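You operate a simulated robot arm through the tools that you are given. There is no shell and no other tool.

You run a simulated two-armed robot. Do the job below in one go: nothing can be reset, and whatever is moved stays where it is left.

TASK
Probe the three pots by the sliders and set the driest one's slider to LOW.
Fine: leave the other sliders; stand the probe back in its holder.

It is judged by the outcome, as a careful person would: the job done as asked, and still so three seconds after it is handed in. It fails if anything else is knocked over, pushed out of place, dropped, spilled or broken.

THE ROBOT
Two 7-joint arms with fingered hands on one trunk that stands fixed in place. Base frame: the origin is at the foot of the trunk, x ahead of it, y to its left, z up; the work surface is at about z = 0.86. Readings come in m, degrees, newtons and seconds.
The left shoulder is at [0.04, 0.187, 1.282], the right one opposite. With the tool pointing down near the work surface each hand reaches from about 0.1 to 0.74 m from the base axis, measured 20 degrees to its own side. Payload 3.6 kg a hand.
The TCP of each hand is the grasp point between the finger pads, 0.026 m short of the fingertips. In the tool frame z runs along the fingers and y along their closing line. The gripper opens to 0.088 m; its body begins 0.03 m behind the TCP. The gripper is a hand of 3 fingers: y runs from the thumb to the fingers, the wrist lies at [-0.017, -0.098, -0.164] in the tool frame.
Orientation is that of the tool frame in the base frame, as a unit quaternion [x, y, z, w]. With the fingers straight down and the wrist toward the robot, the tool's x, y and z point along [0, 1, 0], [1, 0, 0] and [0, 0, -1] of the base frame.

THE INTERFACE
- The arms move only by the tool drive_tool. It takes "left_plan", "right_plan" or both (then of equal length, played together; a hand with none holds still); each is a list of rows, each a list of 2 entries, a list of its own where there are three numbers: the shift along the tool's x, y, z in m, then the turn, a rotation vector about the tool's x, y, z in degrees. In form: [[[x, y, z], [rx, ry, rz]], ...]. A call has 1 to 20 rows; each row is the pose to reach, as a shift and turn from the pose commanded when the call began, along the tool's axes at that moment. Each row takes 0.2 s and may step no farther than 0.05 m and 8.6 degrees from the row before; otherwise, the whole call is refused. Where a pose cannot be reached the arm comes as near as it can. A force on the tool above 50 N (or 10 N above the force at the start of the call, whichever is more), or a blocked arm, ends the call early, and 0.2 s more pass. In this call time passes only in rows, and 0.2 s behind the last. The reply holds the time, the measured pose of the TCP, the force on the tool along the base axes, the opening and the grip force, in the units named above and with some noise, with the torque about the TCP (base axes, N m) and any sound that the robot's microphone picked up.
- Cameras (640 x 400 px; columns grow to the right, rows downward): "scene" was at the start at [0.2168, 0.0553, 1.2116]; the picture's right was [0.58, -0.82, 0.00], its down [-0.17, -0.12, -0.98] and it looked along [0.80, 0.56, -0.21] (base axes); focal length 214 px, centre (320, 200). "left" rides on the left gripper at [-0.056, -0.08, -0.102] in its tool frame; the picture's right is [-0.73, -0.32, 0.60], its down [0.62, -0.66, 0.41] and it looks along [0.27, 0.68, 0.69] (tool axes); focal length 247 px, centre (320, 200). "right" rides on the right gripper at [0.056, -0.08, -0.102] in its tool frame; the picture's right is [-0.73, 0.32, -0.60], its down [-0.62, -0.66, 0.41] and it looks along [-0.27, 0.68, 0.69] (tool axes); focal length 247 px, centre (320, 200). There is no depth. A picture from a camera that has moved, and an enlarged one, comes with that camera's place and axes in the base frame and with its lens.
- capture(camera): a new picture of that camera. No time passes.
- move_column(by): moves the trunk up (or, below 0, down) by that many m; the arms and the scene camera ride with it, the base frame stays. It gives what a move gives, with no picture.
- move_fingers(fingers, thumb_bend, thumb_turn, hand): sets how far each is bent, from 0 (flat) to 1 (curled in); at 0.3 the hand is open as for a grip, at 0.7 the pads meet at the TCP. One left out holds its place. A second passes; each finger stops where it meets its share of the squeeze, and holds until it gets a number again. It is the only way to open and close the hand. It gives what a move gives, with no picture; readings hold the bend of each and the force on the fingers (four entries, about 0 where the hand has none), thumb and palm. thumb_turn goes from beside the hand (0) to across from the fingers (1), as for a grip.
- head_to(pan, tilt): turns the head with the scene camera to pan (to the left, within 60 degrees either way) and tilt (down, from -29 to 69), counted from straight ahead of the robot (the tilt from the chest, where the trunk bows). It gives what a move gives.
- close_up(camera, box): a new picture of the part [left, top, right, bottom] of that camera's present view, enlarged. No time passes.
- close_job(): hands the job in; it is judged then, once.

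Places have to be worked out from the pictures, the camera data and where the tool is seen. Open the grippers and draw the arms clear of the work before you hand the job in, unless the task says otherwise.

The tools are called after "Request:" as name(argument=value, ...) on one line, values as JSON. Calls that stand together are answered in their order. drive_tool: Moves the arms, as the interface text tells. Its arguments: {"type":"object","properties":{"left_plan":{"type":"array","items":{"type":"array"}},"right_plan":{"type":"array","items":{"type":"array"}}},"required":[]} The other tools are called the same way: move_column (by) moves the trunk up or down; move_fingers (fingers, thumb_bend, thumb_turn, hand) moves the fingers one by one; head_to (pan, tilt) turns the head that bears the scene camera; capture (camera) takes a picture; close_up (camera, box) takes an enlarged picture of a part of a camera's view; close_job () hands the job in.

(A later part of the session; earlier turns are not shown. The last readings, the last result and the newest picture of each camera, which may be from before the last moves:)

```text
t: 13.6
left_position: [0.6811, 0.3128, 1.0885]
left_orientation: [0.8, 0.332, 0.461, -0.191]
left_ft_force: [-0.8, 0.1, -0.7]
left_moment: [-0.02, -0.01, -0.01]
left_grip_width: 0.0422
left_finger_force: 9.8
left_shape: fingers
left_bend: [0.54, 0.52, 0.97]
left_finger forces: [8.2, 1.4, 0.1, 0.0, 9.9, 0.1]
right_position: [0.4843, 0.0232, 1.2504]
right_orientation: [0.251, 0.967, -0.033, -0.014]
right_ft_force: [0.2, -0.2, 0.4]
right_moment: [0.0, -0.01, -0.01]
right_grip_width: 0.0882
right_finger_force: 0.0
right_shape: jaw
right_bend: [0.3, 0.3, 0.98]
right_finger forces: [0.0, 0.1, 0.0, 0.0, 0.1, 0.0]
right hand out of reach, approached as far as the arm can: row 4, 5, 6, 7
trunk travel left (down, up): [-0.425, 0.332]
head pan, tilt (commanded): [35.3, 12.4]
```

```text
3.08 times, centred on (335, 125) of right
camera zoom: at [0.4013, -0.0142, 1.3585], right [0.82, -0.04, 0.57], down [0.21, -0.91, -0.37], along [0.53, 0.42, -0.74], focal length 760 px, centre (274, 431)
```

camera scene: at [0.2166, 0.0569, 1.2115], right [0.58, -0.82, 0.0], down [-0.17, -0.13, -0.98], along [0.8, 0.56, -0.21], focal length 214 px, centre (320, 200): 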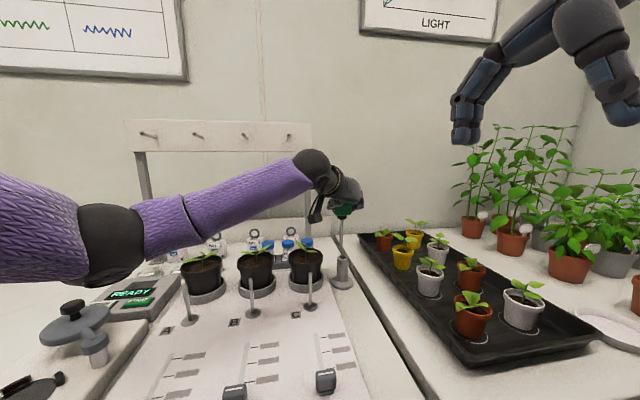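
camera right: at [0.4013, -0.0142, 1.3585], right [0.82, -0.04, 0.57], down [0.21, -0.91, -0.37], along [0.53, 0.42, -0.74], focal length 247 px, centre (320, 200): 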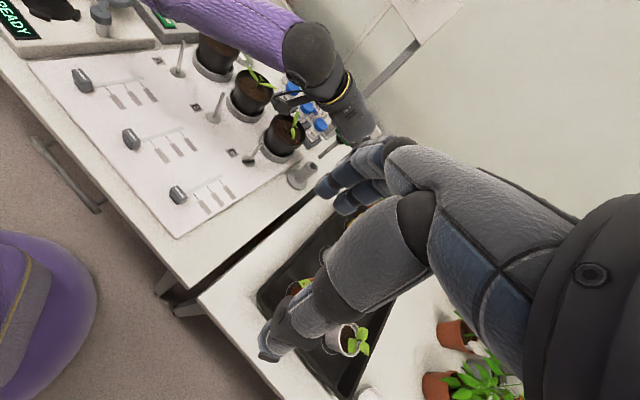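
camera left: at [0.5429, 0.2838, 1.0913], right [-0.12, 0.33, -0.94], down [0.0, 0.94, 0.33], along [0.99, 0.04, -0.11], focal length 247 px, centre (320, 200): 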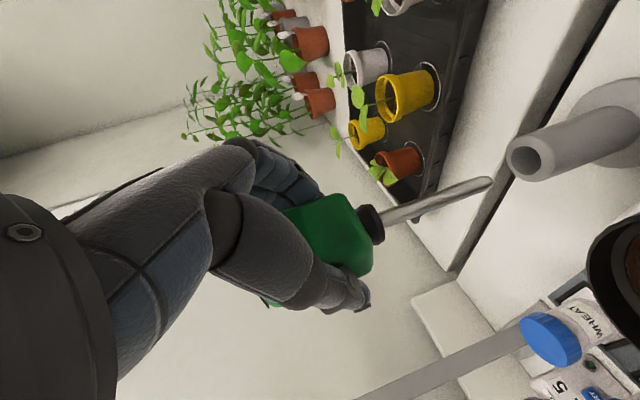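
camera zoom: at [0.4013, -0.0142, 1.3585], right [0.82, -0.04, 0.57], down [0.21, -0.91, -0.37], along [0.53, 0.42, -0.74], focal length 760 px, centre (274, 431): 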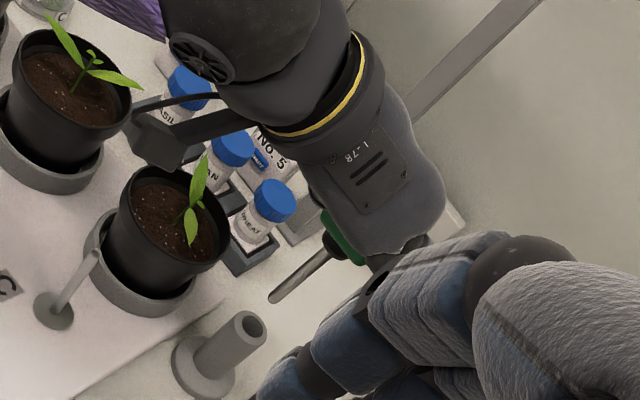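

This view is well calibrated (the holder mouth lands at its known spot) and gives pot stems near board coordinates u≈0.706 with leaves up to z≈0.976. I raise the probe 30 mm and carry it over pot C, aimed at a leaf-free spot beside the stem, without lowering yet.

Request:
drive_tool(left_plan=[[[0.026, 0, -0.015], [0, 0, 0]], [[0.0236, -0.0301, -0.0191], [0, 0, 0]], [[0.0212, -0.0602, -0.0233], [0, 0, 0]], [[0.0189, -0.0904, -0.0274], [0, 0, 0]], [[0.0165, -0.1205, -0.0315], [0, 0, 0]]])

Request:
capture(camera="right")

Request:
capture(camera="scene")

Request:
capture(camera="left")

```text
t: 14.8
left_position: [0.5833, 0.3824, 1.122]
left_orientation: [0.8, 0.332, 0.461, -0.191]
left_ft_force: [0.1, -0.1, -0.5]
left_moment: [-0.05, -0.01, -0.01]
left_grip_width: 0.0421
left_finger_force: 10.0
left_shape: fingers
left_bend: [0.54, 0.52, 0.97]
left_finger forces: [8.3, 1.6, 0.1, 0.1, 9.7, 0.1]
right_position: [0.482, 0.0226, 1.2526]
right_orientation: [0.251, 0.967, -0.033, -0.014]
right_ft_force: [0.2, 0.0, 0.6]
right_moment: [0.01, 0.03, 0.02]
right_grip_width: 0.088
right_finger_force: 0.1
right_shape: jaw
right_bend: [0.3, 0.3, 0.98]
right_finger forces: [0.0, 0.0, 0.0, 0.0, 0.1, 0.1]
trunk travel left (down, up): [-0.425, 0.332]
head pan, tilt (commanded): [35.3, 12.4]
```

```text
taken
camera right: at [0.4012, -0.0156, 1.3587], right [0.82, -0.05, 0.57], down [0.2, -0.91, -0.37], along [0.53, 0.42, -0.74], focal length 247 px, centre (320, 200)
```

right: 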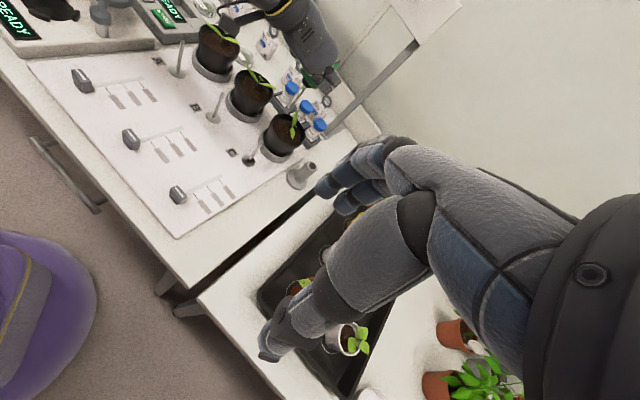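

```text
taken
camera scene: at [0.2162, 0.0555, 1.2117], right [0.58, -0.82, 0.0], down [-0.17, -0.12, -0.98], along [0.8, 0.56, -0.21], focal length 214 px, centre (320, 200)
```

scene: 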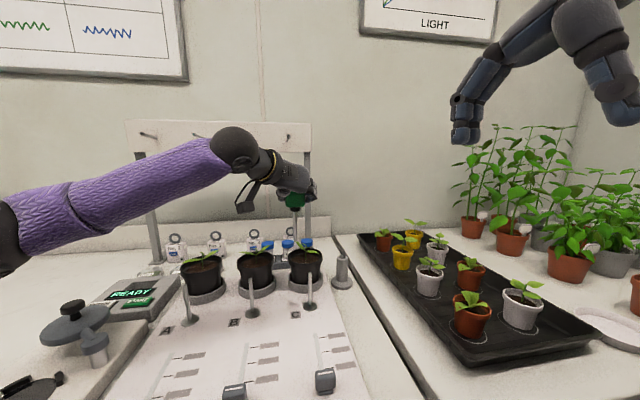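

```text
taken
camera left: at [0.4443, 0.356, 1.1229], right [-0.12, 0.33, -0.94], down [0.0, 0.94, 0.33], along [0.99, 0.04, -0.11], focal length 247 px, centre (320, 200)
```

left: 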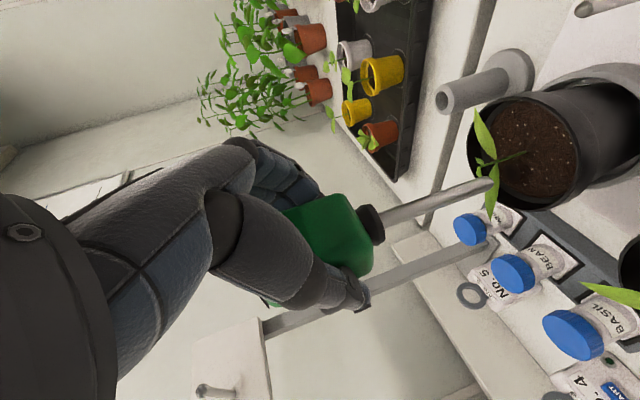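

The probe is over pot C and the left camera now looks right at its soil. I enlarge this to verify where the needle will land relative to the rim and stem.

Request:
close_up(camera="left", box=[440, 60, 640, 240])

Request:
close_up(camera="right", box=[230, 40, 350, 180])

Request:
close_up(camera="scene", box=[230, 160, 350, 300])

```text
2.22 times, centred on (540, 150) of left
camera zoom: at [0.4443, 0.356, 1.1229], right [-0.12, 0.33, -0.94], down [0.0, 0.94, 0.33], along [0.99, 0.04, -0.11], focal length 549 px, centre (-169, 311)
```

zoom: 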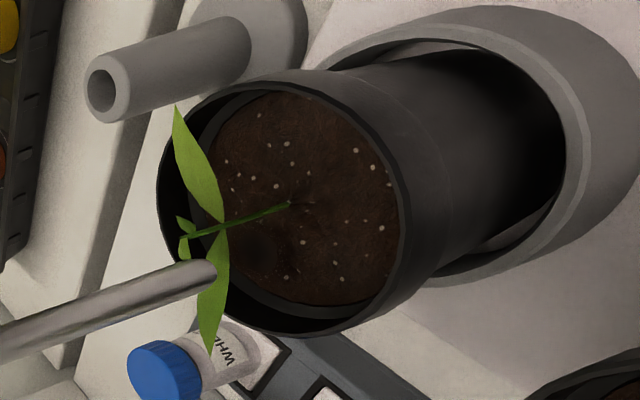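

```text
2.86 times, centred on (290, 110) of right
camera zoom: at [0.4012, -0.0156, 1.3587], right [0.82, -0.05, 0.57], down [0.2, -0.91, -0.37], along [0.53, 0.42, -0.74], focal length 706 px, centre (406, 457)
```

zoom: 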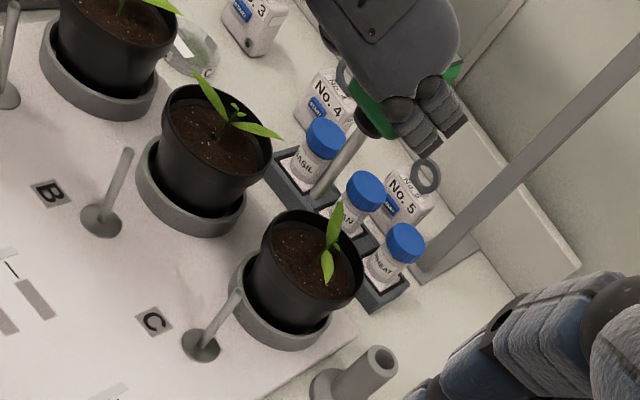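

```text
2.86 times, centred on (290, 230) of scene
camera zoom: at [0.2162, 0.0555, 1.2117], right [0.58, -0.82, 0.0], down [-0.17, -0.12, -0.98], along [0.8, 0.56, -0.21], focal length 613 px, centre (406, 114)
```

zoom: 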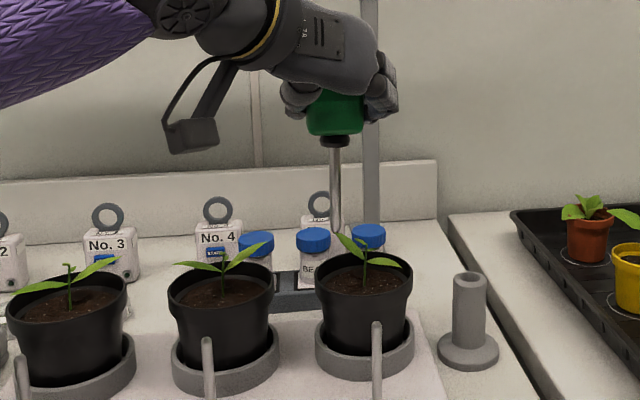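

The stem base is at (0.6185, 0.382), soil radius about 38 mm, soil at z≈0.937; the needle tip triangulates to (0.586, 0.388). I shift it about 8 mm inward, leaving it roughly 25 mm from the stem, and lower it into the soil by about 40 mm.

Request:
drive_tool(left_plan=[[[0.0021, 0.0071, 0.0036], [0, 0, 0]], [[-0.0239, 0.0071, 0.0186], [0, 0, 0]], [[-0.0499, 0.0071, 0.0336], [0, 0, 0]], [[-0.0672, 0.0071, 0.0436], [0, 0, 0]], [[-0.0802, 0.0071, 0.0511], [0, 0, 0]], [[-0.0888, 0.0071, 0.0561], [0, 0, 0]]])

Request:
capture(camera="left")

Request:
capture(camera="right")

Request:
close_up(camera="right", box=[240, 60, 340, 170])

Request:
close_up(camera="scene", box=[230, 190, 350, 310])

```text
t: 16.2
left_position: [0.5905, 0.3794, 1.0119]
left_orientation: [0.801, 0.332, 0.46, -0.191]
left_ft_force: [-0.2, -0.8, -1.1]
left_moment: [-0.01, 0.0, 0.0]
left_grip_width: 0.024
left_finger_force: 0.2
left_shape: fingers
left_bend: [0.6, 0.6, 0.97]
left_finger forces: [0.0, 0.4, 0.0, 0.1, 0.3, 0.0]
right_position: [0.4853, 0.0206, 1.2501]
right_orientation: [0.252, 0.967, -0.033, -0.015]
right_ft_force: [-0.5, 0.4, -0.1]
right_moment: [0.01, 0.02, -0.03]
right_grip_width: 0.0879
right_finger_force: 0.1
right_shape: jaw
right_bend: [0.3, 0.3, 0.98]
right_finger forces: [0.0, 0.0, 0.0, 0.0, 0.1, 0.0]
trunk travel left (down, up): [-0.425, 0.332]
head pan, tilt (commanded): [35.3, 12.4]
```

```text
taken
camera left: at [0.4517, 0.3521, 1.0146], right [-0.12, 0.33, -0.94], down [0.0, 0.94, 0.33], along [0.99, 0.04, -0.12], focal length 247 px, centre (320, 200)
```

left: 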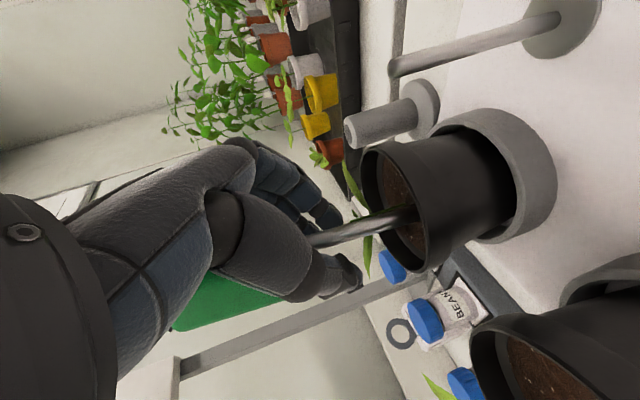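

```text
taken
camera right: at [0.4018, -0.0162, 1.3583], right [0.82, -0.05, 0.57], down [0.2, -0.91, -0.37], along [0.53, 0.42, -0.74], focal length 247 px, centre (320, 200)
```

right: 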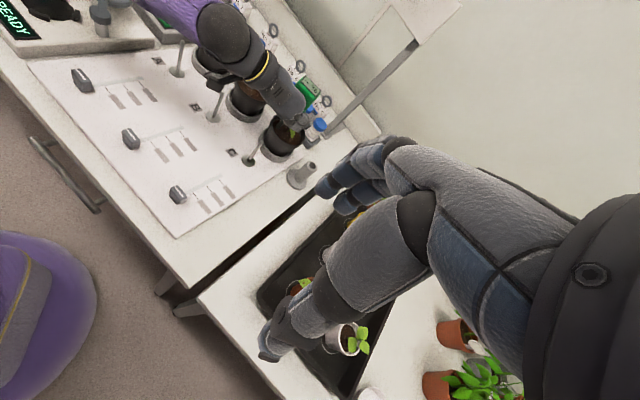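

```text
3.64 times, centred on (290, 115) of right
camera zoom: at [0.4018, -0.0162, 1.3583], right [0.82, -0.05, 0.57], down [0.2, -0.91, -0.37], along [0.53, 0.42, -0.74], focal length 898 px, centre (429, 509)
```

zoom: 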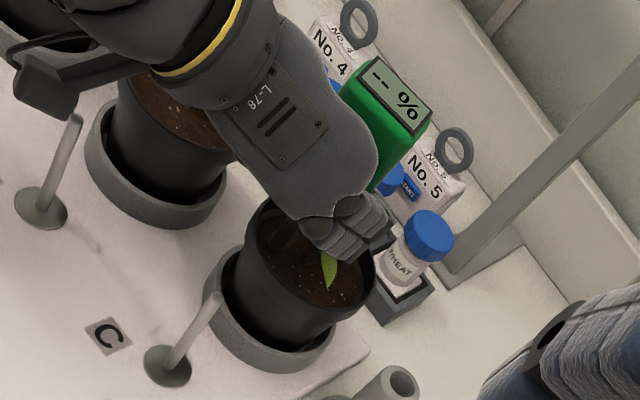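

```text
3.33 times, centred on (290, 250) of scene
camera zoom: at [0.2167, 0.055, 1.2115], right [0.58, -0.82, 0.0], down [-0.17, -0.12, -0.98], along [0.8, 0.56, -0.21], focal length 715 px, centre (420, 33)
```

zoom: 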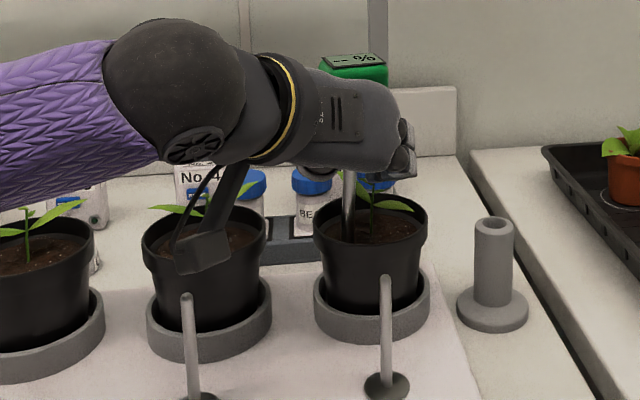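

The probe has slipped upward in the hand: the fingers now sit at its collar with almost no force (0.2 N) and the display still reads "-- %". Before moving anything I look closely at where the tip is and how the fingers hold it.

Request:
close_up(camera="left", box=[270, 120, 480, 300])

Request:
close_up(camera="scene", box=[275, 200, 335, 270])

Request:
close_up(camera="right", box=[260, 70, 330, 150])

```text
2.22 times, centred on (375, 210) of left
camera zoom: at [0.4517, 0.3521, 1.0146], right [-0.12, 0.33, -0.94], down [0.0, 0.94, 0.33], along [0.99, 0.04, -0.12], focal length 549 px, centre (198, 178)
```

zoom: 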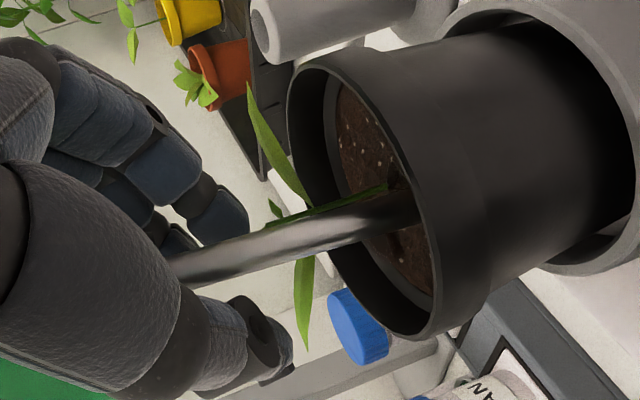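

```text
5.71 times, centred on (305, 235) of scene
camera zoom: at [0.2167, 0.055, 1.2115], right [0.58, -0.82, 0.0], down [-0.17, -0.12, -0.98], along [0.8, 0.56, -0.21], focal length 1226 px, centre (406, 0)
```

zoom: 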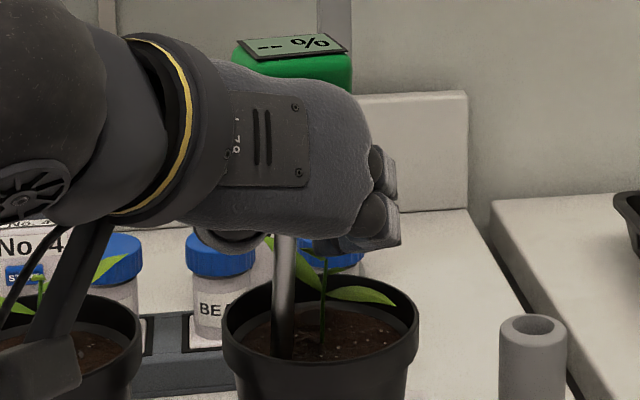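

```text
5.00 times, centred on (295, 110) of right
camera zoom: at [0.4018, -0.0162, 1.3583], right [0.82, -0.05, 0.57], down [0.2, -0.91, -0.37], along [0.53, 0.42, -0.74], focal length 1235 px, centre (445, 650)
```

zoom: 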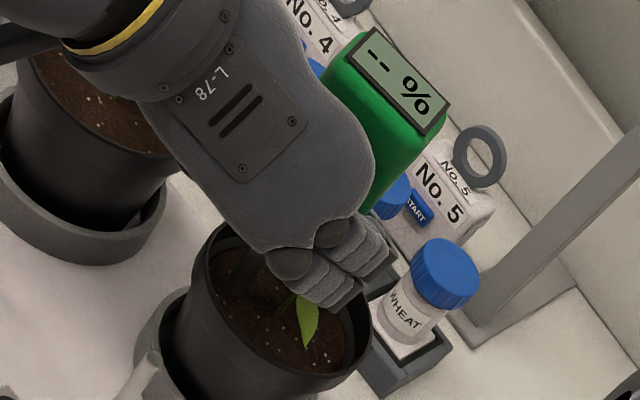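

The tip is standing on the soil at about (0.59, 0.385, 0.94) without going in, and the head has slid up past the fingers. I'll tighten the fingers now so the collar is held securely and the probe can't topple, then check the display again.

Request:
move_fingers(hand="left", fingers=0.75, thumb_bend=0.75)

Request:
close_up(camera="right", box=[260, 70, 330, 150])

Request:
close_up(camera="left", box=[200, 120, 480, 360])

Request:
close_up(camera="scene", box=[265, 190, 335, 270])

```text
t: 17.2
left_position: [0.5913, 0.3797, 1.013]
left_orientation: [0.801, 0.331, 0.461, -0.19]
left_ft_force: [-0.4, -0.5, -0.3]
left_moment: [0.02, -0.03, -0.04]
left_grip_width: 0.0
left_finger_force: 13.5
left_shape: fingers
left_bend: [0.74, 0.73, 0.96]
left_finger forces: [2.3, 11.9, 0.0, 0.0, 13.5, 0.0]
right_position: [0.4842, 0.0206, 1.2509]
right_orientation: [0.252, 0.967, -0.031, -0.015]
right_ft_force: [0.6, 0.0, 0.1]
right_moment: [0.03, -0.01, 0.0]
right_grip_width: 0.0879
right_finger_force: 0.0
right_shape: jaw
right_bend: [0.3, 0.3, 0.98]
right_finger forces: [0.0, 0.0, 0.1, 0.0, 0.0, 0.0]
trunk travel left (down, up): [-0.425, 0.332]
head pan, tilt (commanded): [35.3, 12.4]
```

```text
5.00 times, centred on (295, 110) of right
camera zoom: at [0.402, -0.0158, 1.3583], right [0.82, -0.05, 0.57], down [0.2, -0.91, -0.37], along [0.53, 0.42, -0.74], focal length 1235 px, centre (445, 650)
```

zoom: 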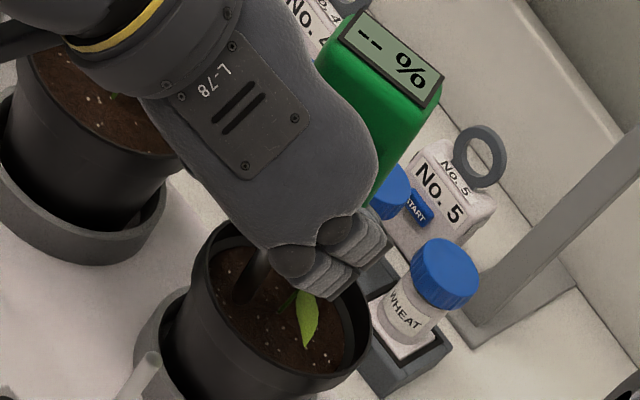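

```text
1.67 times, centred on (340, 240) of left
camera zoom: at [0.4524, 0.3527, 1.0157], right [-0.12, 0.33, -0.94], down [0.0, 0.94, 0.33], along [0.99, 0.04, -0.11], focal length 412 px, centre (287, 133)
```

zoom: 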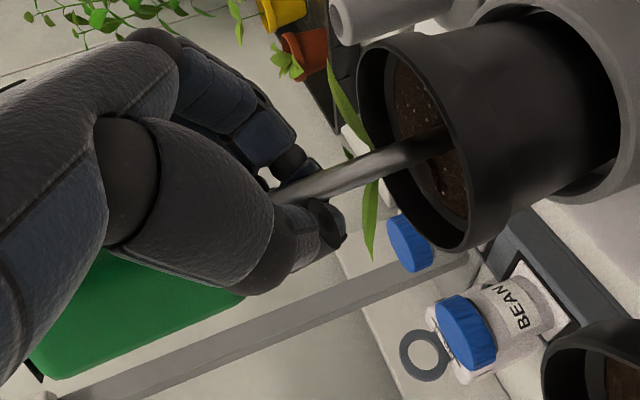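

```text
5.00 times, centred on (300, 230) of scene
camera zoom: at [0.2169, 0.0552, 1.2115], right [0.58, -0.82, 0.0], down [-0.17, -0.12, -0.98], along [0.8, 0.56, -0.21], focal length 1072 px, centre (420, 50)
```

zoom: 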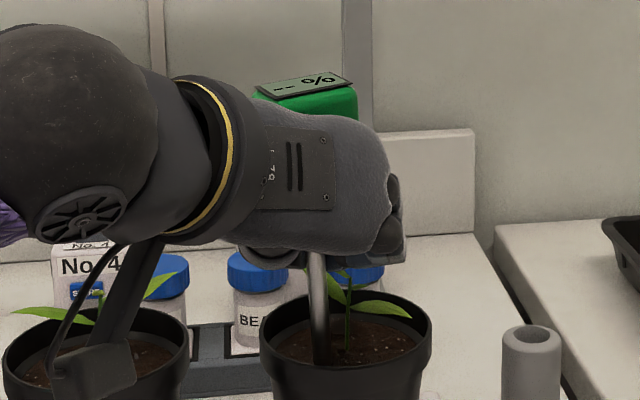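

The fingers now pinch the shaft with 13.5 N, so squeeze grows with the commanded bend. I'll press down very slowly by 8 mm to learn whether the soil yields to a steady push, watching the force.

Request:
drive_tool(left_plan=[[[-0.0017, 0, 0.001], [0, 0, 0]], [[-0.0035, 0, 0.002], [0, 0, 0]], [[-0.0052, 0, 0.003], [0, 0, 0]], [[-0.0069, 0, 0.004], [0, 0, 0]]])

Request:
close_up(camera="right", box=[260, 70, 330, 150])

Request:
close_up(camera="left", box=[200, 120, 480, 360])

Request:
close_up(camera="scene", box=[265, 190, 335, 270])

```text
t: 18.2
left_position: [0.591, 0.3797, 1.0022]
left_orientation: [0.801, 0.331, 0.46, -0.193]
left_ft_force: [0.4, 0.0, 1.4]
left_moment: [0.0, -0.03, 0.01]
left_grip_width: 0.0
left_finger_force: 0.9
left_shape: fingers
left_bend: [0.74, 0.73, 0.97]
left_finger forces: [0.0, 0.2, 0.0, 0.0, 0.9, 0.0]
right_position: [0.4843, 0.0204, 1.2507]
right_orientation: [0.252, 0.967, -0.032, -0.014]
right_ft_force: [0.0, 0.0, 0.5]
right_moment: [0.0, 0.01, -0.01]
right_grip_width: 0.0877
right_finger_force: 0.0
right_shape: jaw
right_bend: [0.3, 0.3, 0.98]
right_finger forces: [0.0, 0.0, 0.0, 0.0, 0.1, 0.0]
trunk travel left (down, up): [-0.425, 0.332]
head pan, tilt (commanded): [35.3, 12.4]
```

```text
5.00 times, centred on (295, 110) of right
camera zoom: at [0.402, -0.0157, 1.3582], right [0.82, -0.05, 0.57], down [0.2, -0.91, -0.37], along [0.53, 0.42, -0.74], focal length 1235 px, centre (445, 650)
```

zoom: 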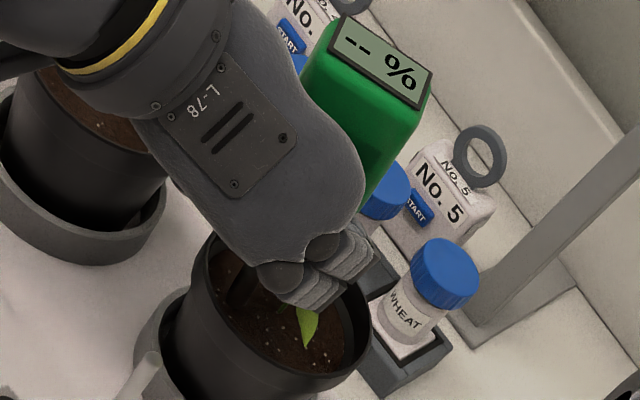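

```text
1.67 times, centred on (340, 240) of left
camera zoom: at [0.4524, 0.3521, 1.0065], right [-0.12, 0.33, -0.94], down [0.0, 0.94, 0.33], along [0.99, 0.04, -0.12], focal length 412 px, centre (287, 133)
```

zoom: 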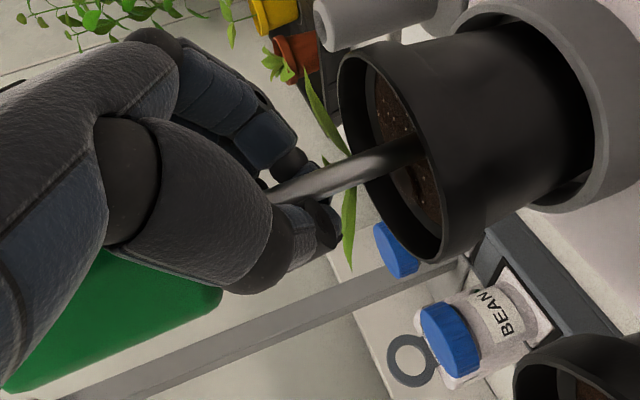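

```text
5.00 times, centred on (300, 230) of scene
camera zoom: at [0.2169, 0.0553, 1.2114], right [0.58, -0.82, 0.0], down [-0.17, -0.12, -0.98], along [0.8, 0.56, -0.21], focal length 1072 px, centre (420, 50)
```

zoom: 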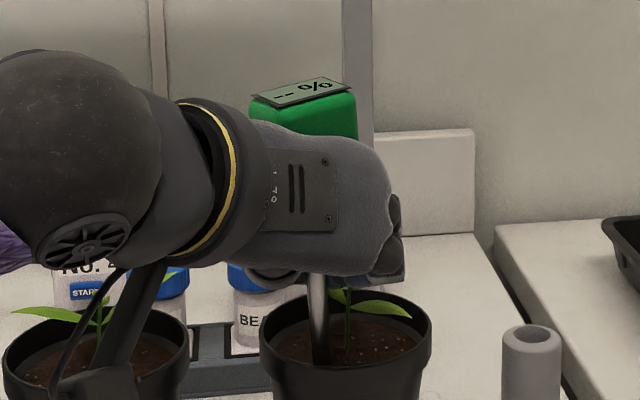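

The hand slid down the shaft again (force 0.9 N), so the soil is firm and a side grip can't push it in. Before moving I need to see exactly how the shaft sits relative to the closed fingers.

Request:
close_up(camera="left", box=[280, 180, 420, 290])

Request:
close_up(camera="scene", box=[280, 205, 330, 255])

Request:
close_up(camera="right", box=[265, 95, 315, 145])

```text
3.64 times, centred on (350, 235) of left
camera zoom: at [0.4524, 0.3521, 1.0065], right [-0.12, 0.33, -0.94], down [0.0, 0.94, 0.33], along [0.99, 0.04, -0.12], focal length 898 px, centre (211, 73)
```

zoom: 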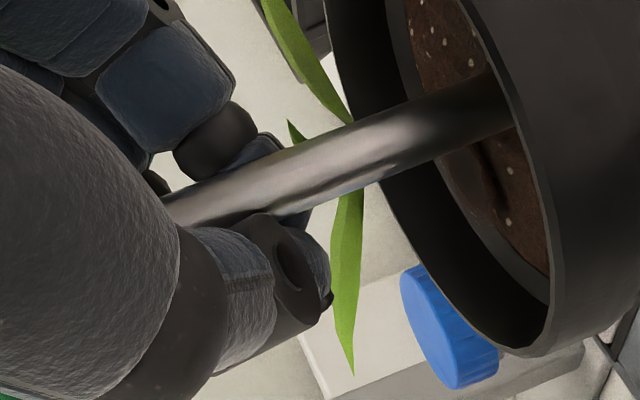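

```text
8.00 times, centred on (305, 230) of scene
camera zoom: at [0.2169, 0.0553, 1.2114], right [0.58, -0.82, 0.0], down [-0.17, -0.12, -0.98], along [0.8, 0.56, -0.21], focal length 1716 px, centre (440, -40)
```

zoom: 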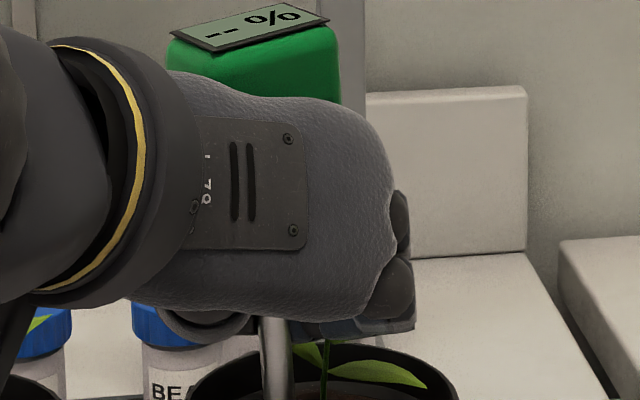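

```text
8.00 times, centred on (290, 120) of right
camera zoom: at [0.402, -0.0157, 1.3582], right [0.82, -0.05, 0.57], down [0.2, -0.91, -0.37], along [0.53, 0.42, -0.74], focal length 1976 px, centre (560, 840)
```

zoom: 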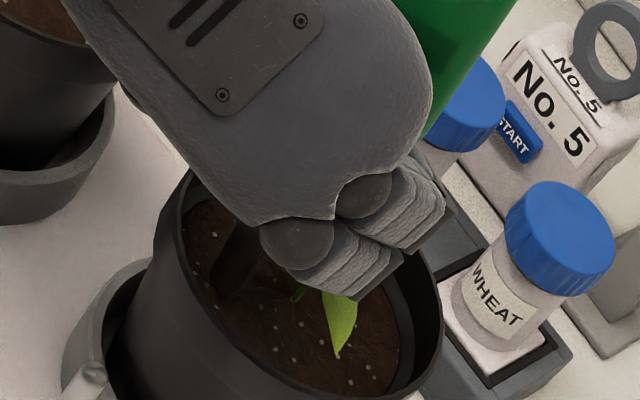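

The shaft is caged between the palm and the closed fingertips, with the collar just above. I'll open slightly, draw the hand back about 8 mm so the pads are either side of the shaft, and pinch it firmly so I can return the probe to its holder for a better grip.

Request:
move_fingers(hand="left", fingers=0.61, thumb_bend=0.61)

Request:
close_up(camera="left", box=[240, 160, 440, 300])

Request:
close_up(camera="scene", box=[265, 190, 335, 270])

```text
t: 19.2
left_position: [0.5914, 0.3791, 1.0037]
left_orientation: [0.8, 0.333, 0.46, -0.192]
left_ft_force: [-0.7, 0.3, 0.1]
left_moment: [0.0, -0.01, 0.0]
left_grip_width: 0.0208
left_finger_force: 0.2
left_shape: fingers
left_bend: [0.61, 0.61, 0.97]
left_finger forces: [0.0, 0.0, 0.0, 0.0, 0.1, 0.0]
right_position: [0.4843, 0.0205, 1.2498]
right_orientation: [0.251, 0.967, -0.032, -0.015]
right_ft_force: [-0.1, 0.6, 0.3]
right_moment: [-0.02, -0.03, 0.03]
right_grip_width: 0.0878
right_finger_force: 0.0
right_shape: jaw
right_bend: [0.3, 0.3, 0.98]
right_finger forces: [0.0, 0.0, 0.0, 0.1, 0.0, 0.0]
trunk travel left (down, up): [-0.425, 0.332]
head pan, tilt (commanded): [35.3, 12.4]
```

```text
2.86 times, centred on (340, 230) of left
camera zoom: at [0.453, 0.3519, 1.008], right [-0.12, 0.33, -0.94], down [0.0, 0.94, 0.33], along [0.99, 0.04, -0.11], focal length 706 px, centre (263, 114)
```

zoom: 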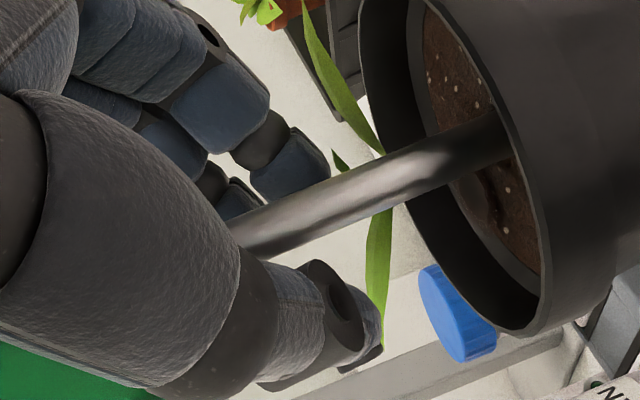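

```text
5.00 times, centred on (300, 230) of scene
camera zoom: at [0.2169, 0.0552, 1.2115], right [0.58, -0.82, 0.0], down [-0.17, -0.12, -0.98], along [0.8, 0.56, -0.21], focal length 1072 px, centre (420, 50)
```

zoom: 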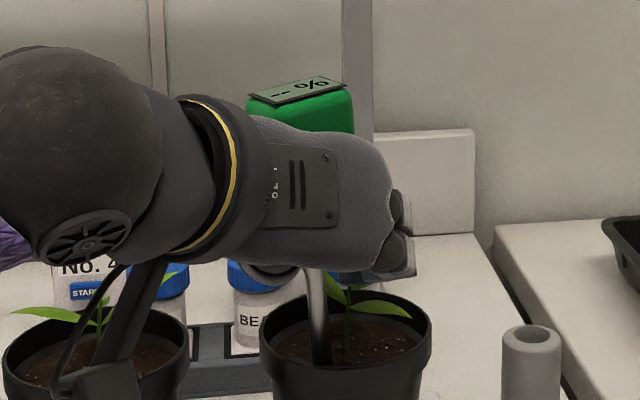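

The probe stands steady between finger and thumb. I draw back 8 mm and pinch the shaft.

Request:
drive_tool(left_plan=[[[-0.002, 0, -0.0035], [0, 0, 0]], [[-0.004, 0, -0.0069], [0, 0, 0]]])

Request:
move_fingers(hand="left", fingers=0.75, thumb_bend=0.75)

Request:
close_up(camera="left", box=[240, 160, 440, 300])

Request:
close_up(camera="scene", box=[265, 190, 335, 270])

```text
t: 19.8
left_position: [0.5874, 0.3747, 1.0063]
left_orientation: [0.8, 0.332, 0.462, -0.191]
left_ft_force: [0.4, -1.0, 0.2]
left_moment: [-0.01, 0.05, 0.02]
left_grip_width: 0.0204
left_finger_force: 0.1
left_shape: fingers
left_bend: [0.61, 0.61, 0.97]
left_finger forces: [0.0, 0.2, 0.0, 0.0, 0.1, 0.0]
right_position: [0.4841, 0.0216, 1.2507]
right_orientation: [0.252, 0.967, -0.033, -0.015]
right_ft_force: [-0.2, -0.1, -0.5]
right_moment: [0.01, -0.01, -0.01]
right_grip_width: 0.0879
right_finger_force: 0.1
right_shape: jaw
right_bend: [0.3, 0.3, 0.98]
right_finger forces: [0.1, 0.0, 0.0, 0.0, 0.0, 0.0]
trunk travel left (down, up): [-0.425, 0.332]
head pan, tilt (commanded): [35.3, 12.4]
```

```text
t: 20.8
left_position: [0.5867, 0.3738, 1.006]
left_orientation: [0.8, 0.332, 0.461, -0.191]
left_ft_force: [-0.2, 0.9, 0.1]
left_moment: [0.02, -0.02, 0.01]
left_grip_width: 0.0
left_finger_force: 0.0
left_shape: fingers
left_bend: [0.73, 0.72, 0.97]
left_finger forces: [0.0, 0.2, 0.0, 0.0, 0.7, 0.0]
right_position: [0.485, 0.0205, 1.2513]
right_orientation: [0.25, 0.967, -0.032, -0.014]
right_ft_force: [0.8, 0.0, -0.4]
right_moment: [0.0, 0.0, 0.01]
right_grip_width: 0.088
right_finger_force: 0.0
right_shape: jaw
right_bend: [0.3, 0.3, 0.98]
right_finger forces: [0.0, 0.1, 0.0, 0.0, 0.1, 0.1]
trunk travel left (down, up): [-0.425, 0.332]
head pan, tilt (commanded): [35.3, 12.4]
```

```text
2.86 times, centred on (340, 230) of left
camera zoom: at [0.4479, 0.347, 1.0084], right [-0.12, 0.33, -0.94], down [0.0, 0.94, 0.33], along [0.99, 0.04, -0.11], focal length 706 px, centre (263, 114)
```

zoom: 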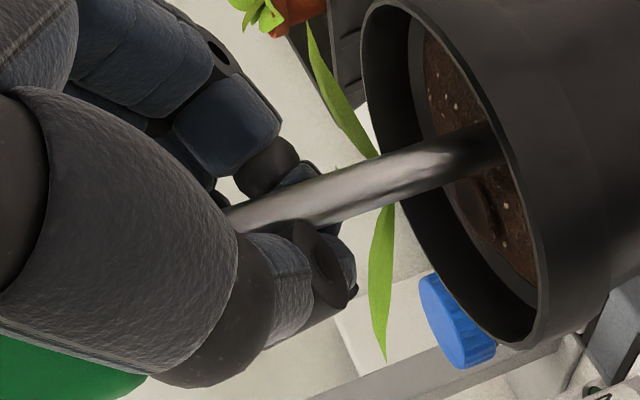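

```text
5.00 times, centred on (300, 230) of scene
camera zoom: at [0.2169, 0.0552, 1.2115], right [0.58, -0.82, 0.0], down [-0.17, -0.12, -0.98], along [0.8, 0.56, -0.21], focal length 1072 px, centre (420, 50)
```

zoom: 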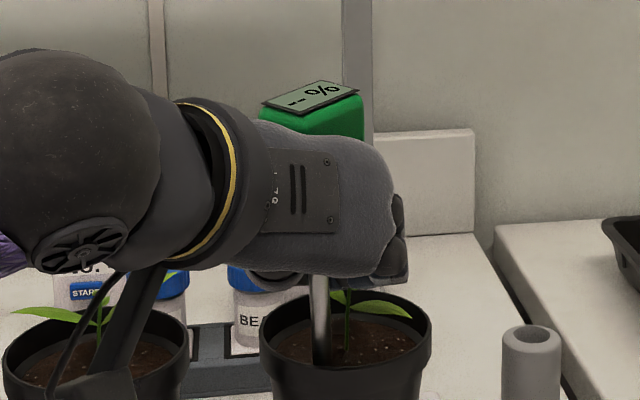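

The pads still aren't on the shaft (force ~0.7 N); it seems to lie ~12 mm behind them toward the palm. I check the head's lean with the right camera before going further.

Request:
close_up(camera="right", box=[255, 65, 335, 155])

Request:
capture(camera="left")

```text
4.44 times, centred on (295, 110) of right
camera zoom: at [0.402, -0.0159, 1.3583], right [0.82, -0.05, 0.57], down [0.2, -0.91, -0.37], along [0.53, 0.42, -0.74], focal length 1098 px, centre (431, 600)
```

zoom: 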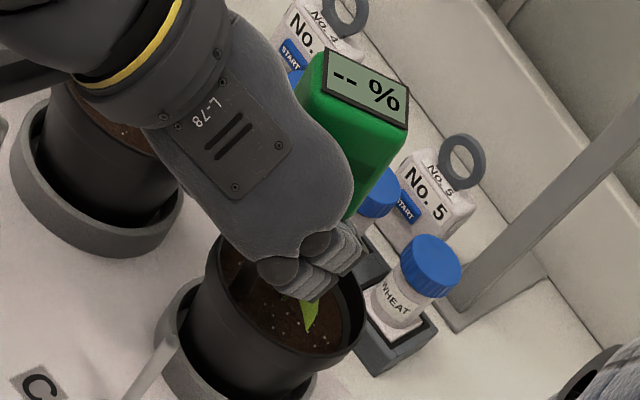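

```text
taken
camera left: at [0.4479, 0.347, 1.0084], right [-0.12, 0.33, -0.94], down [0.0, 0.94, 0.33], along [0.99, 0.04, -0.11], focal length 247 px, centre (320, 200)
```

left: 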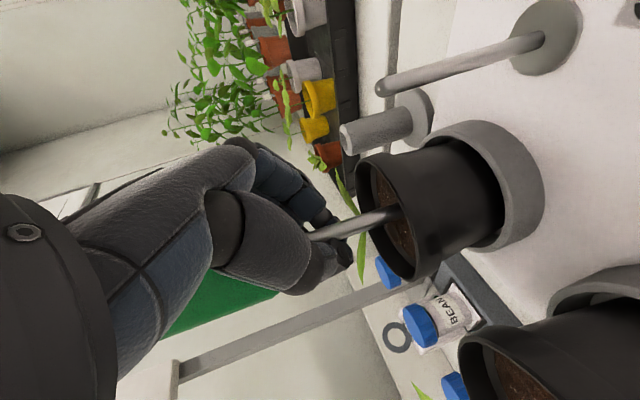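

The probe stands nearly vertical, loosely ringed by thumb, fingers and palm, with its head above that ring. I'll close the ring firmly and lift slowly, so the head's underside rests on the fingers and the needle hangs through.

Request:
move_fingers(hand="left", fingers=0.82, thumb_bend=0.82)

Request:
close_up(camera="left", box=[240, 160, 440, 300])

Request:
close_up(camera="scene", box=[265, 190, 335, 270])

```text
t: 21.8
left_position: [0.5869, 0.3739, 1.0062]
left_orientation: [0.8, 0.332, 0.461, -0.192]
left_ft_force: [1.1, -0.8, -2.0]
left_moment: [0.0, -0.05, 0.02]
left_grip_width: 0.0
left_finger_force: 0.1
left_shape: fingers
left_bend: [0.78, 0.72, 0.98]
left_finger forces: [0.0, 0.1, 0.0, 0.1, 1.1, 0.0]
right_position: [0.4842, 0.0204, 1.251]
right_orientation: [0.252, 0.967, -0.032, -0.015]
right_ft_force: [-0.2, 0.2, -0.4]
right_moment: [0.02, -0.02, -0.01]
right_grip_width: 0.088
right_finger_force: 0.1
right_shape: jaw
right_bend: [0.3, 0.3, 0.98]
right_finger forces: [0.0, 0.0, 0.0, 0.1, 0.1, 0.1]
trunk travel left (down, up): [-0.425, 0.332]
head pan, tilt (commanded): [35.3, 12.4]
```

```text
2.86 times, centred on (340, 230) of left
camera zoom: at [0.448, 0.347, 1.0084], right [-0.12, 0.33, -0.94], down [0.0, 0.94, 0.33], along [0.99, 0.04, -0.11], focal length 706 px, centre (263, 114)
```

zoom: 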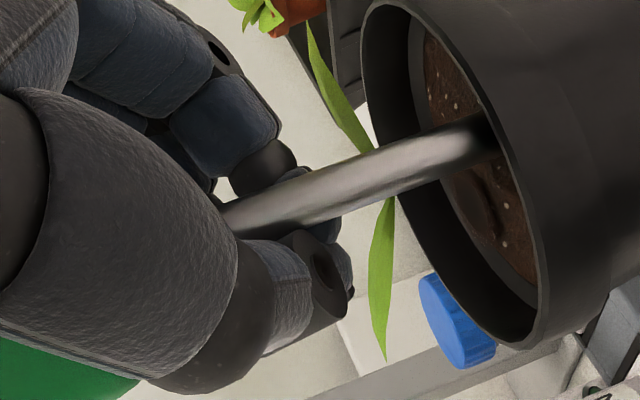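

```text
5.00 times, centred on (300, 230) of scene
camera zoom: at [0.2171, 0.0552, 1.2115], right [0.58, -0.82, 0.0], down [-0.18, -0.12, -0.98], along [0.8, 0.56, -0.21], focal length 1072 px, centre (420, 50)
```

zoom: 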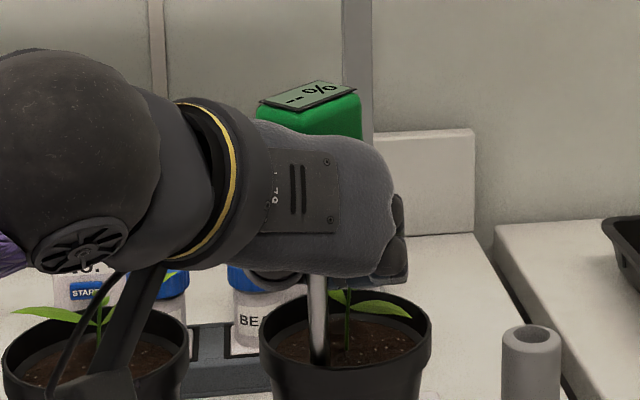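

The ring is closed (fingers 0.78, thumb 0.72). I lift slowly by 24 mm and check whether the head seats on the hand.

Request:
drive_tool(left_plan=[[[0.0052, 0, -0.003], [0, 0, 0]], [[0.0104, 0, -0.006], [0, 0, 0]], [[0.0156, 0, -0.009], [0, 0, 0]], [[0.0208, 0, -0.012], [0, 0, 0]]])

Request:
capture(camera="left")

Request:
close_up(camera="scene", box=[255, 180, 345, 280])

Request:
close_up(camera="right", box=[255, 55, 335, 155])

```text
t: 22.8
left_position: [0.5862, 0.3742, 1.028]
left_orientation: [0.8, 0.332, 0.462, -0.192]
left_ft_force: [-0.3, -0.2, -1.2]
left_moment: [0.0, 0.02, -0.02]
left_grip_width: 0.0
left_finger_force: 1.2
left_shape: fingers
left_bend: [0.78, 0.72, 0.98]
left_finger forces: [0.0, 0.5, 0.0, 0.0, 0.9, 0.0]
right_position: [0.4852, 0.0204, 1.2506]
right_orientation: [0.252, 0.967, -0.033, -0.014]
right_ft_force: [-0.5, -0.9, -0.2]
right_moment: [-0.01, 0.0, -0.02]
right_grip_width: 0.0877
right_finger_force: 0.0
right_shape: jaw
right_bend: [0.3, 0.3, 0.98]
right_finger forces: [0.0, 0.0, 0.0, 0.1, 0.0, 0.0]
trunk travel left (down, up): [-0.425, 0.332]
head pan, tilt (commanded): [35.3, 12.4]
```

```text
taken
camera left: at [0.4475, 0.3474, 1.0315], right [-0.12, 0.33, -0.94], down [0.0, 0.94, 0.33], along [0.99, 0.04, -0.11], focal length 247 px, centre (320, 200)
```

left: 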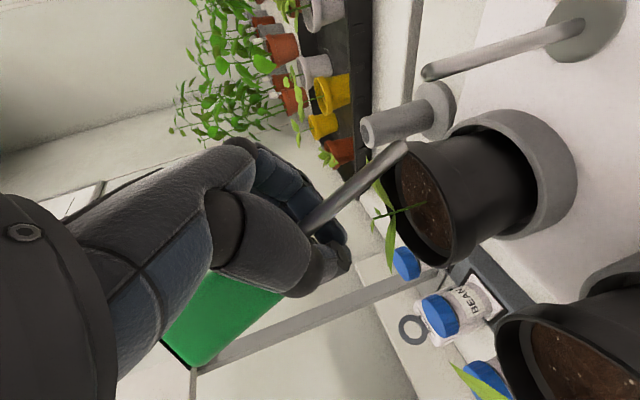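

```text
4.00 times, centred on (300, 230) of scene
camera zoom: at [0.217, 0.0553, 1.2115], right [0.58, -0.82, 0.0], down [-0.17, -0.12, -0.98], along [0.8, 0.56, -0.21], focal length 858 px, centre (400, 80)
```

zoom: 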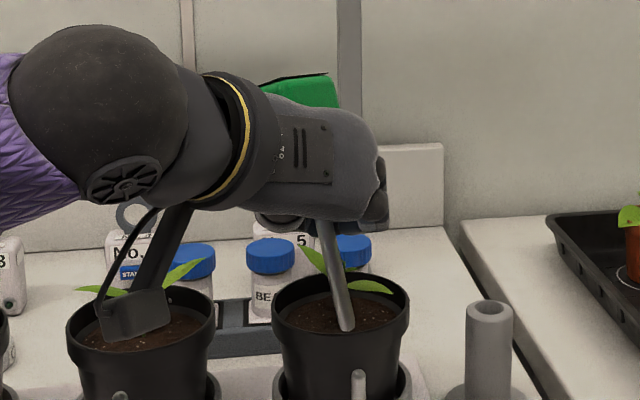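

```text
4.00 times, centred on (295, 105) of right
camera zoom: at [0.402, -0.0158, 1.3583], right [0.82, -0.05, 0.57], down [0.2, -0.91, -0.37], along [0.53, 0.42, -0.74], focal length 988 px, centre (420, 580)
```

zoom: 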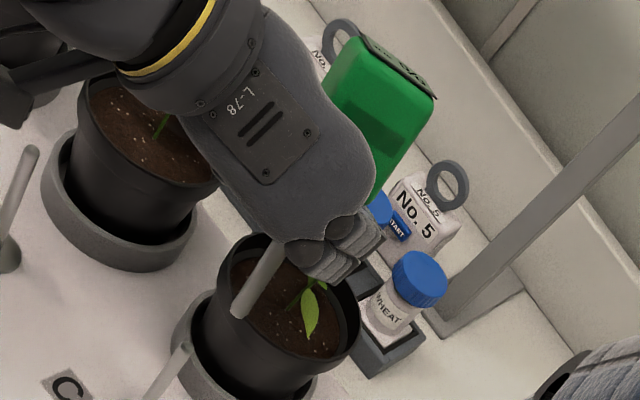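

The head now rests on the ring, leaning forward about 25–30° because the hand is tilted that much. I lift straight up 60 mm clear of the pot before levelling the hand.

Request:
drive_tool(left_plan=[[[0.0104, 0, -0.006], [0, 0, 0]], [[0.0208, 0, -0.012], [0, 0, 0]], [[0.0312, 0, -0.018], [0, 0, 0]], [[0.0416, 0, -0.024], [0, 0, 0]], [[0.052, 0, -0.03], [0, 0, 0]]])

Request:
capture(camera="left")

Request:
close_up(camera="scene", box=[245, 160, 345, 270])

Request:
close_up(camera="right", box=[245, 30, 345, 150])

```text
t: 24.0
left_position: [0.5865, 0.375, 1.0877]
left_orientation: [0.801, 0.332, 0.461, -0.191]
left_ft_force: [-0.9, -0.3, -0.9]
left_moment: [-0.04, -0.01, 0.0]
left_grip_width: 0.0
left_finger_force: 0.5
left_shape: fingers
left_bend: [0.78, 0.72, 0.98]
left_finger forces: [0.0, 0.5, 0.1, 0.1, 0.5, 0.1]
right_position: [0.4839, 0.0212, 1.2511]
right_orientation: [0.252, 0.967, -0.032, -0.014]
right_ft_force: [0.3, 0.3, 0.2]
right_moment: [0.04, 0.0, 0.04]
right_grip_width: 0.0876
right_finger_force: 0.0
right_shape: jaw
right_bend: [0.3, 0.3, 0.98]
right_finger forces: [0.0, 0.0, 0.0, 0.1, 0.1, 0.0]
trunk travel left (down, up): [-0.425, 0.332]
head pan, tilt (commanded): [35.3, 12.4]
```

```text
taken
camera left: at [0.4468, 0.3474, 1.0913], right [-0.12, 0.33, -0.94], down [0.0, 0.94, 0.33], along [0.99, 0.04, -0.11], focal length 247 px, centre (320, 200)
```

left: 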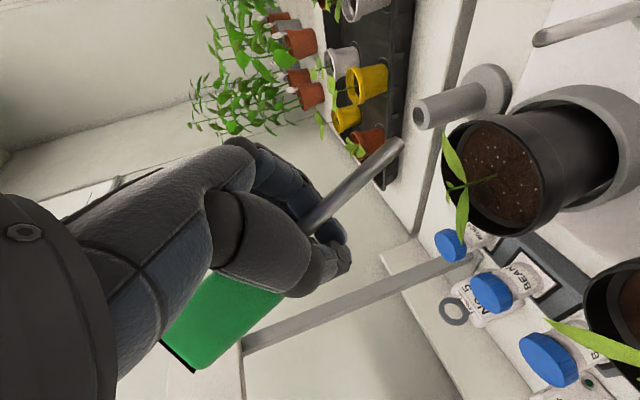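

```text
3.64 times, centred on (295, 215) of scene
camera zoom: at [0.217, 0.0552, 1.2115], right [0.58, -0.82, 0.0], down [-0.17, -0.12, -0.98], along [0.8, 0.56, -0.21], focal length 780 px, centre (411, 146)
```

zoom: 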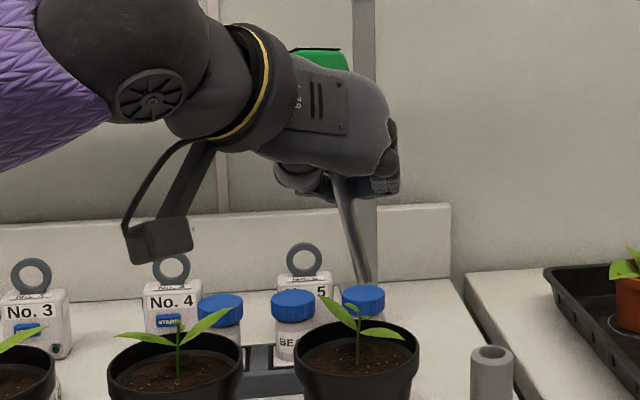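

```text
3.33 times, centred on (295, 90) of right
camera zoom: at [0.402, -0.0159, 1.3583], right [0.82, -0.05, 0.57], down [0.2, -0.91, -0.37], along [0.53, 0.42, -0.74], focal length 823 px, centre (403, 567)
```

zoom: 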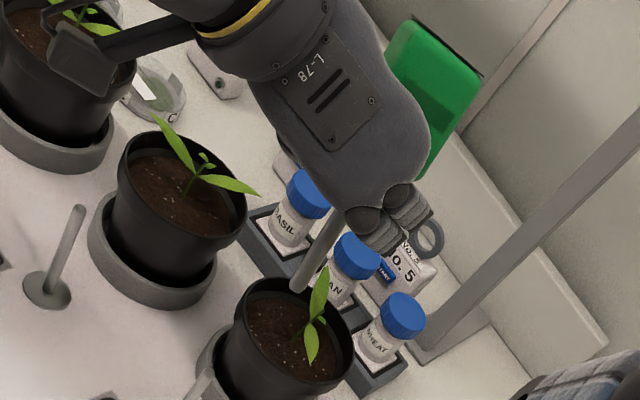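

The probe hangs securely but leaning. I level the hand by tilting 30° more about its closing axis so the ring is horizontal and the needle can hang vertical.

Request:
drive_tool(left_plan=[[[0, 0, 0], [0, 5, 0]], [[0, 0, 0], [0, 10, 0]], [[0, 0, 0], [0, 15, 0]], [[0, 0, 0], [0, 20, 0]], [[0, 0, 0], [0, 25, 0]], [[0, 0, 0], [0, 30, 0]]])

Request:
capture(camera="left")

Request:
close_up(camera="scene", box=[245, 160, 345, 270])

Request:
close_up(camera="right", box=[245, 30, 345, 150])

```text
t: 25.4
left_position: [0.5874, 0.374, 1.09]
left_orientation: [0.652, 0.27, 0.654, -0.271]
left_ft_force: [-0.4, -0.2, 0.1]
left_moment: [0.04, 0.01, 0.03]
left_grip_width: 0.0001
left_finger_force: 0.7
left_shape: fingers
left_bend: [0.78, 0.72, 0.98]
left_finger forces: [0.1, 0.4, 0.0, 0.0, 0.8, 0.0]
right_position: [0.4842, 0.0215, 1.2507]
right_orientation: [0.251, 0.967, -0.032, -0.014]
right_ft_force: [-0.3, 0.0, -0.3]
right_moment: [0.0, 0.02, -0.02]
right_grip_width: 0.0877
right_finger_force: 0.1
right_shape: jaw
right_bend: [0.3, 0.3, 0.98]
right_finger forces: [0.1, 0.1, 0.0, 0.0, 0.0, 0.1]
trunk travel left (down, up): [-0.425, 0.332]
head pan, tilt (commanded): [35.3, 12.4]
```

```text
taken
camera left: at [0.4583, 0.3572, 1.0335], right [0.2, 0.65, -0.73], down [-0.18, 0.76, 0.62], along [0.96, 0.01, 0.27], focal length 247 px, centre (320, 200)
```

left: 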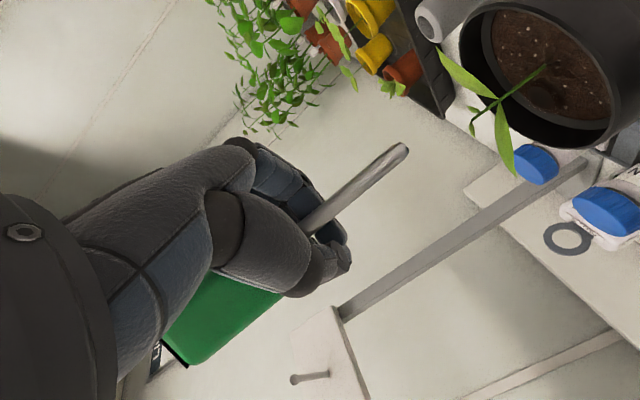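

```text
3.64 times, centred on (295, 215) of scene
camera zoom: at [0.2169, 0.0552, 1.2115], right [0.58, -0.82, 0.0], down [-0.17, -0.12, -0.98], along [0.8, 0.56, -0.21], focal length 780 px, centre (411, 146)
```

zoom: 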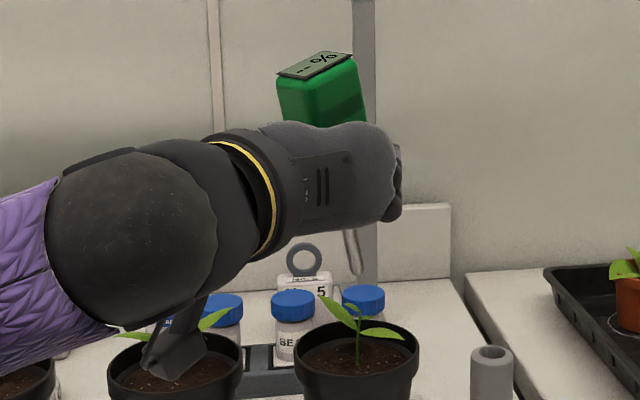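

```text
3.33 times, centred on (295, 90) of right
camera zoom: at [0.402, -0.0159, 1.3583], right [0.82, -0.05, 0.57], down [0.2, -0.91, -0.37], along [0.53, 0.42, -0.74], focal length 823 px, centre (403, 567)
```

zoom: 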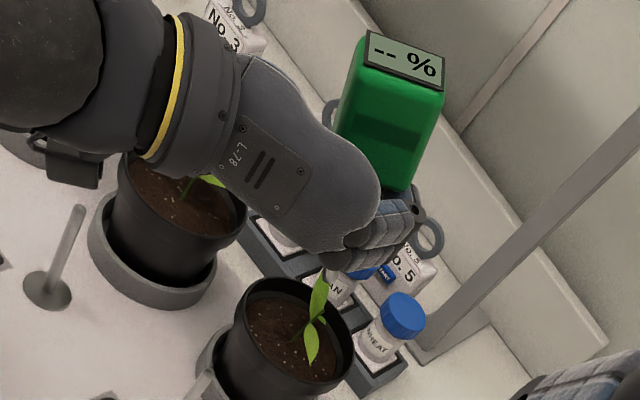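

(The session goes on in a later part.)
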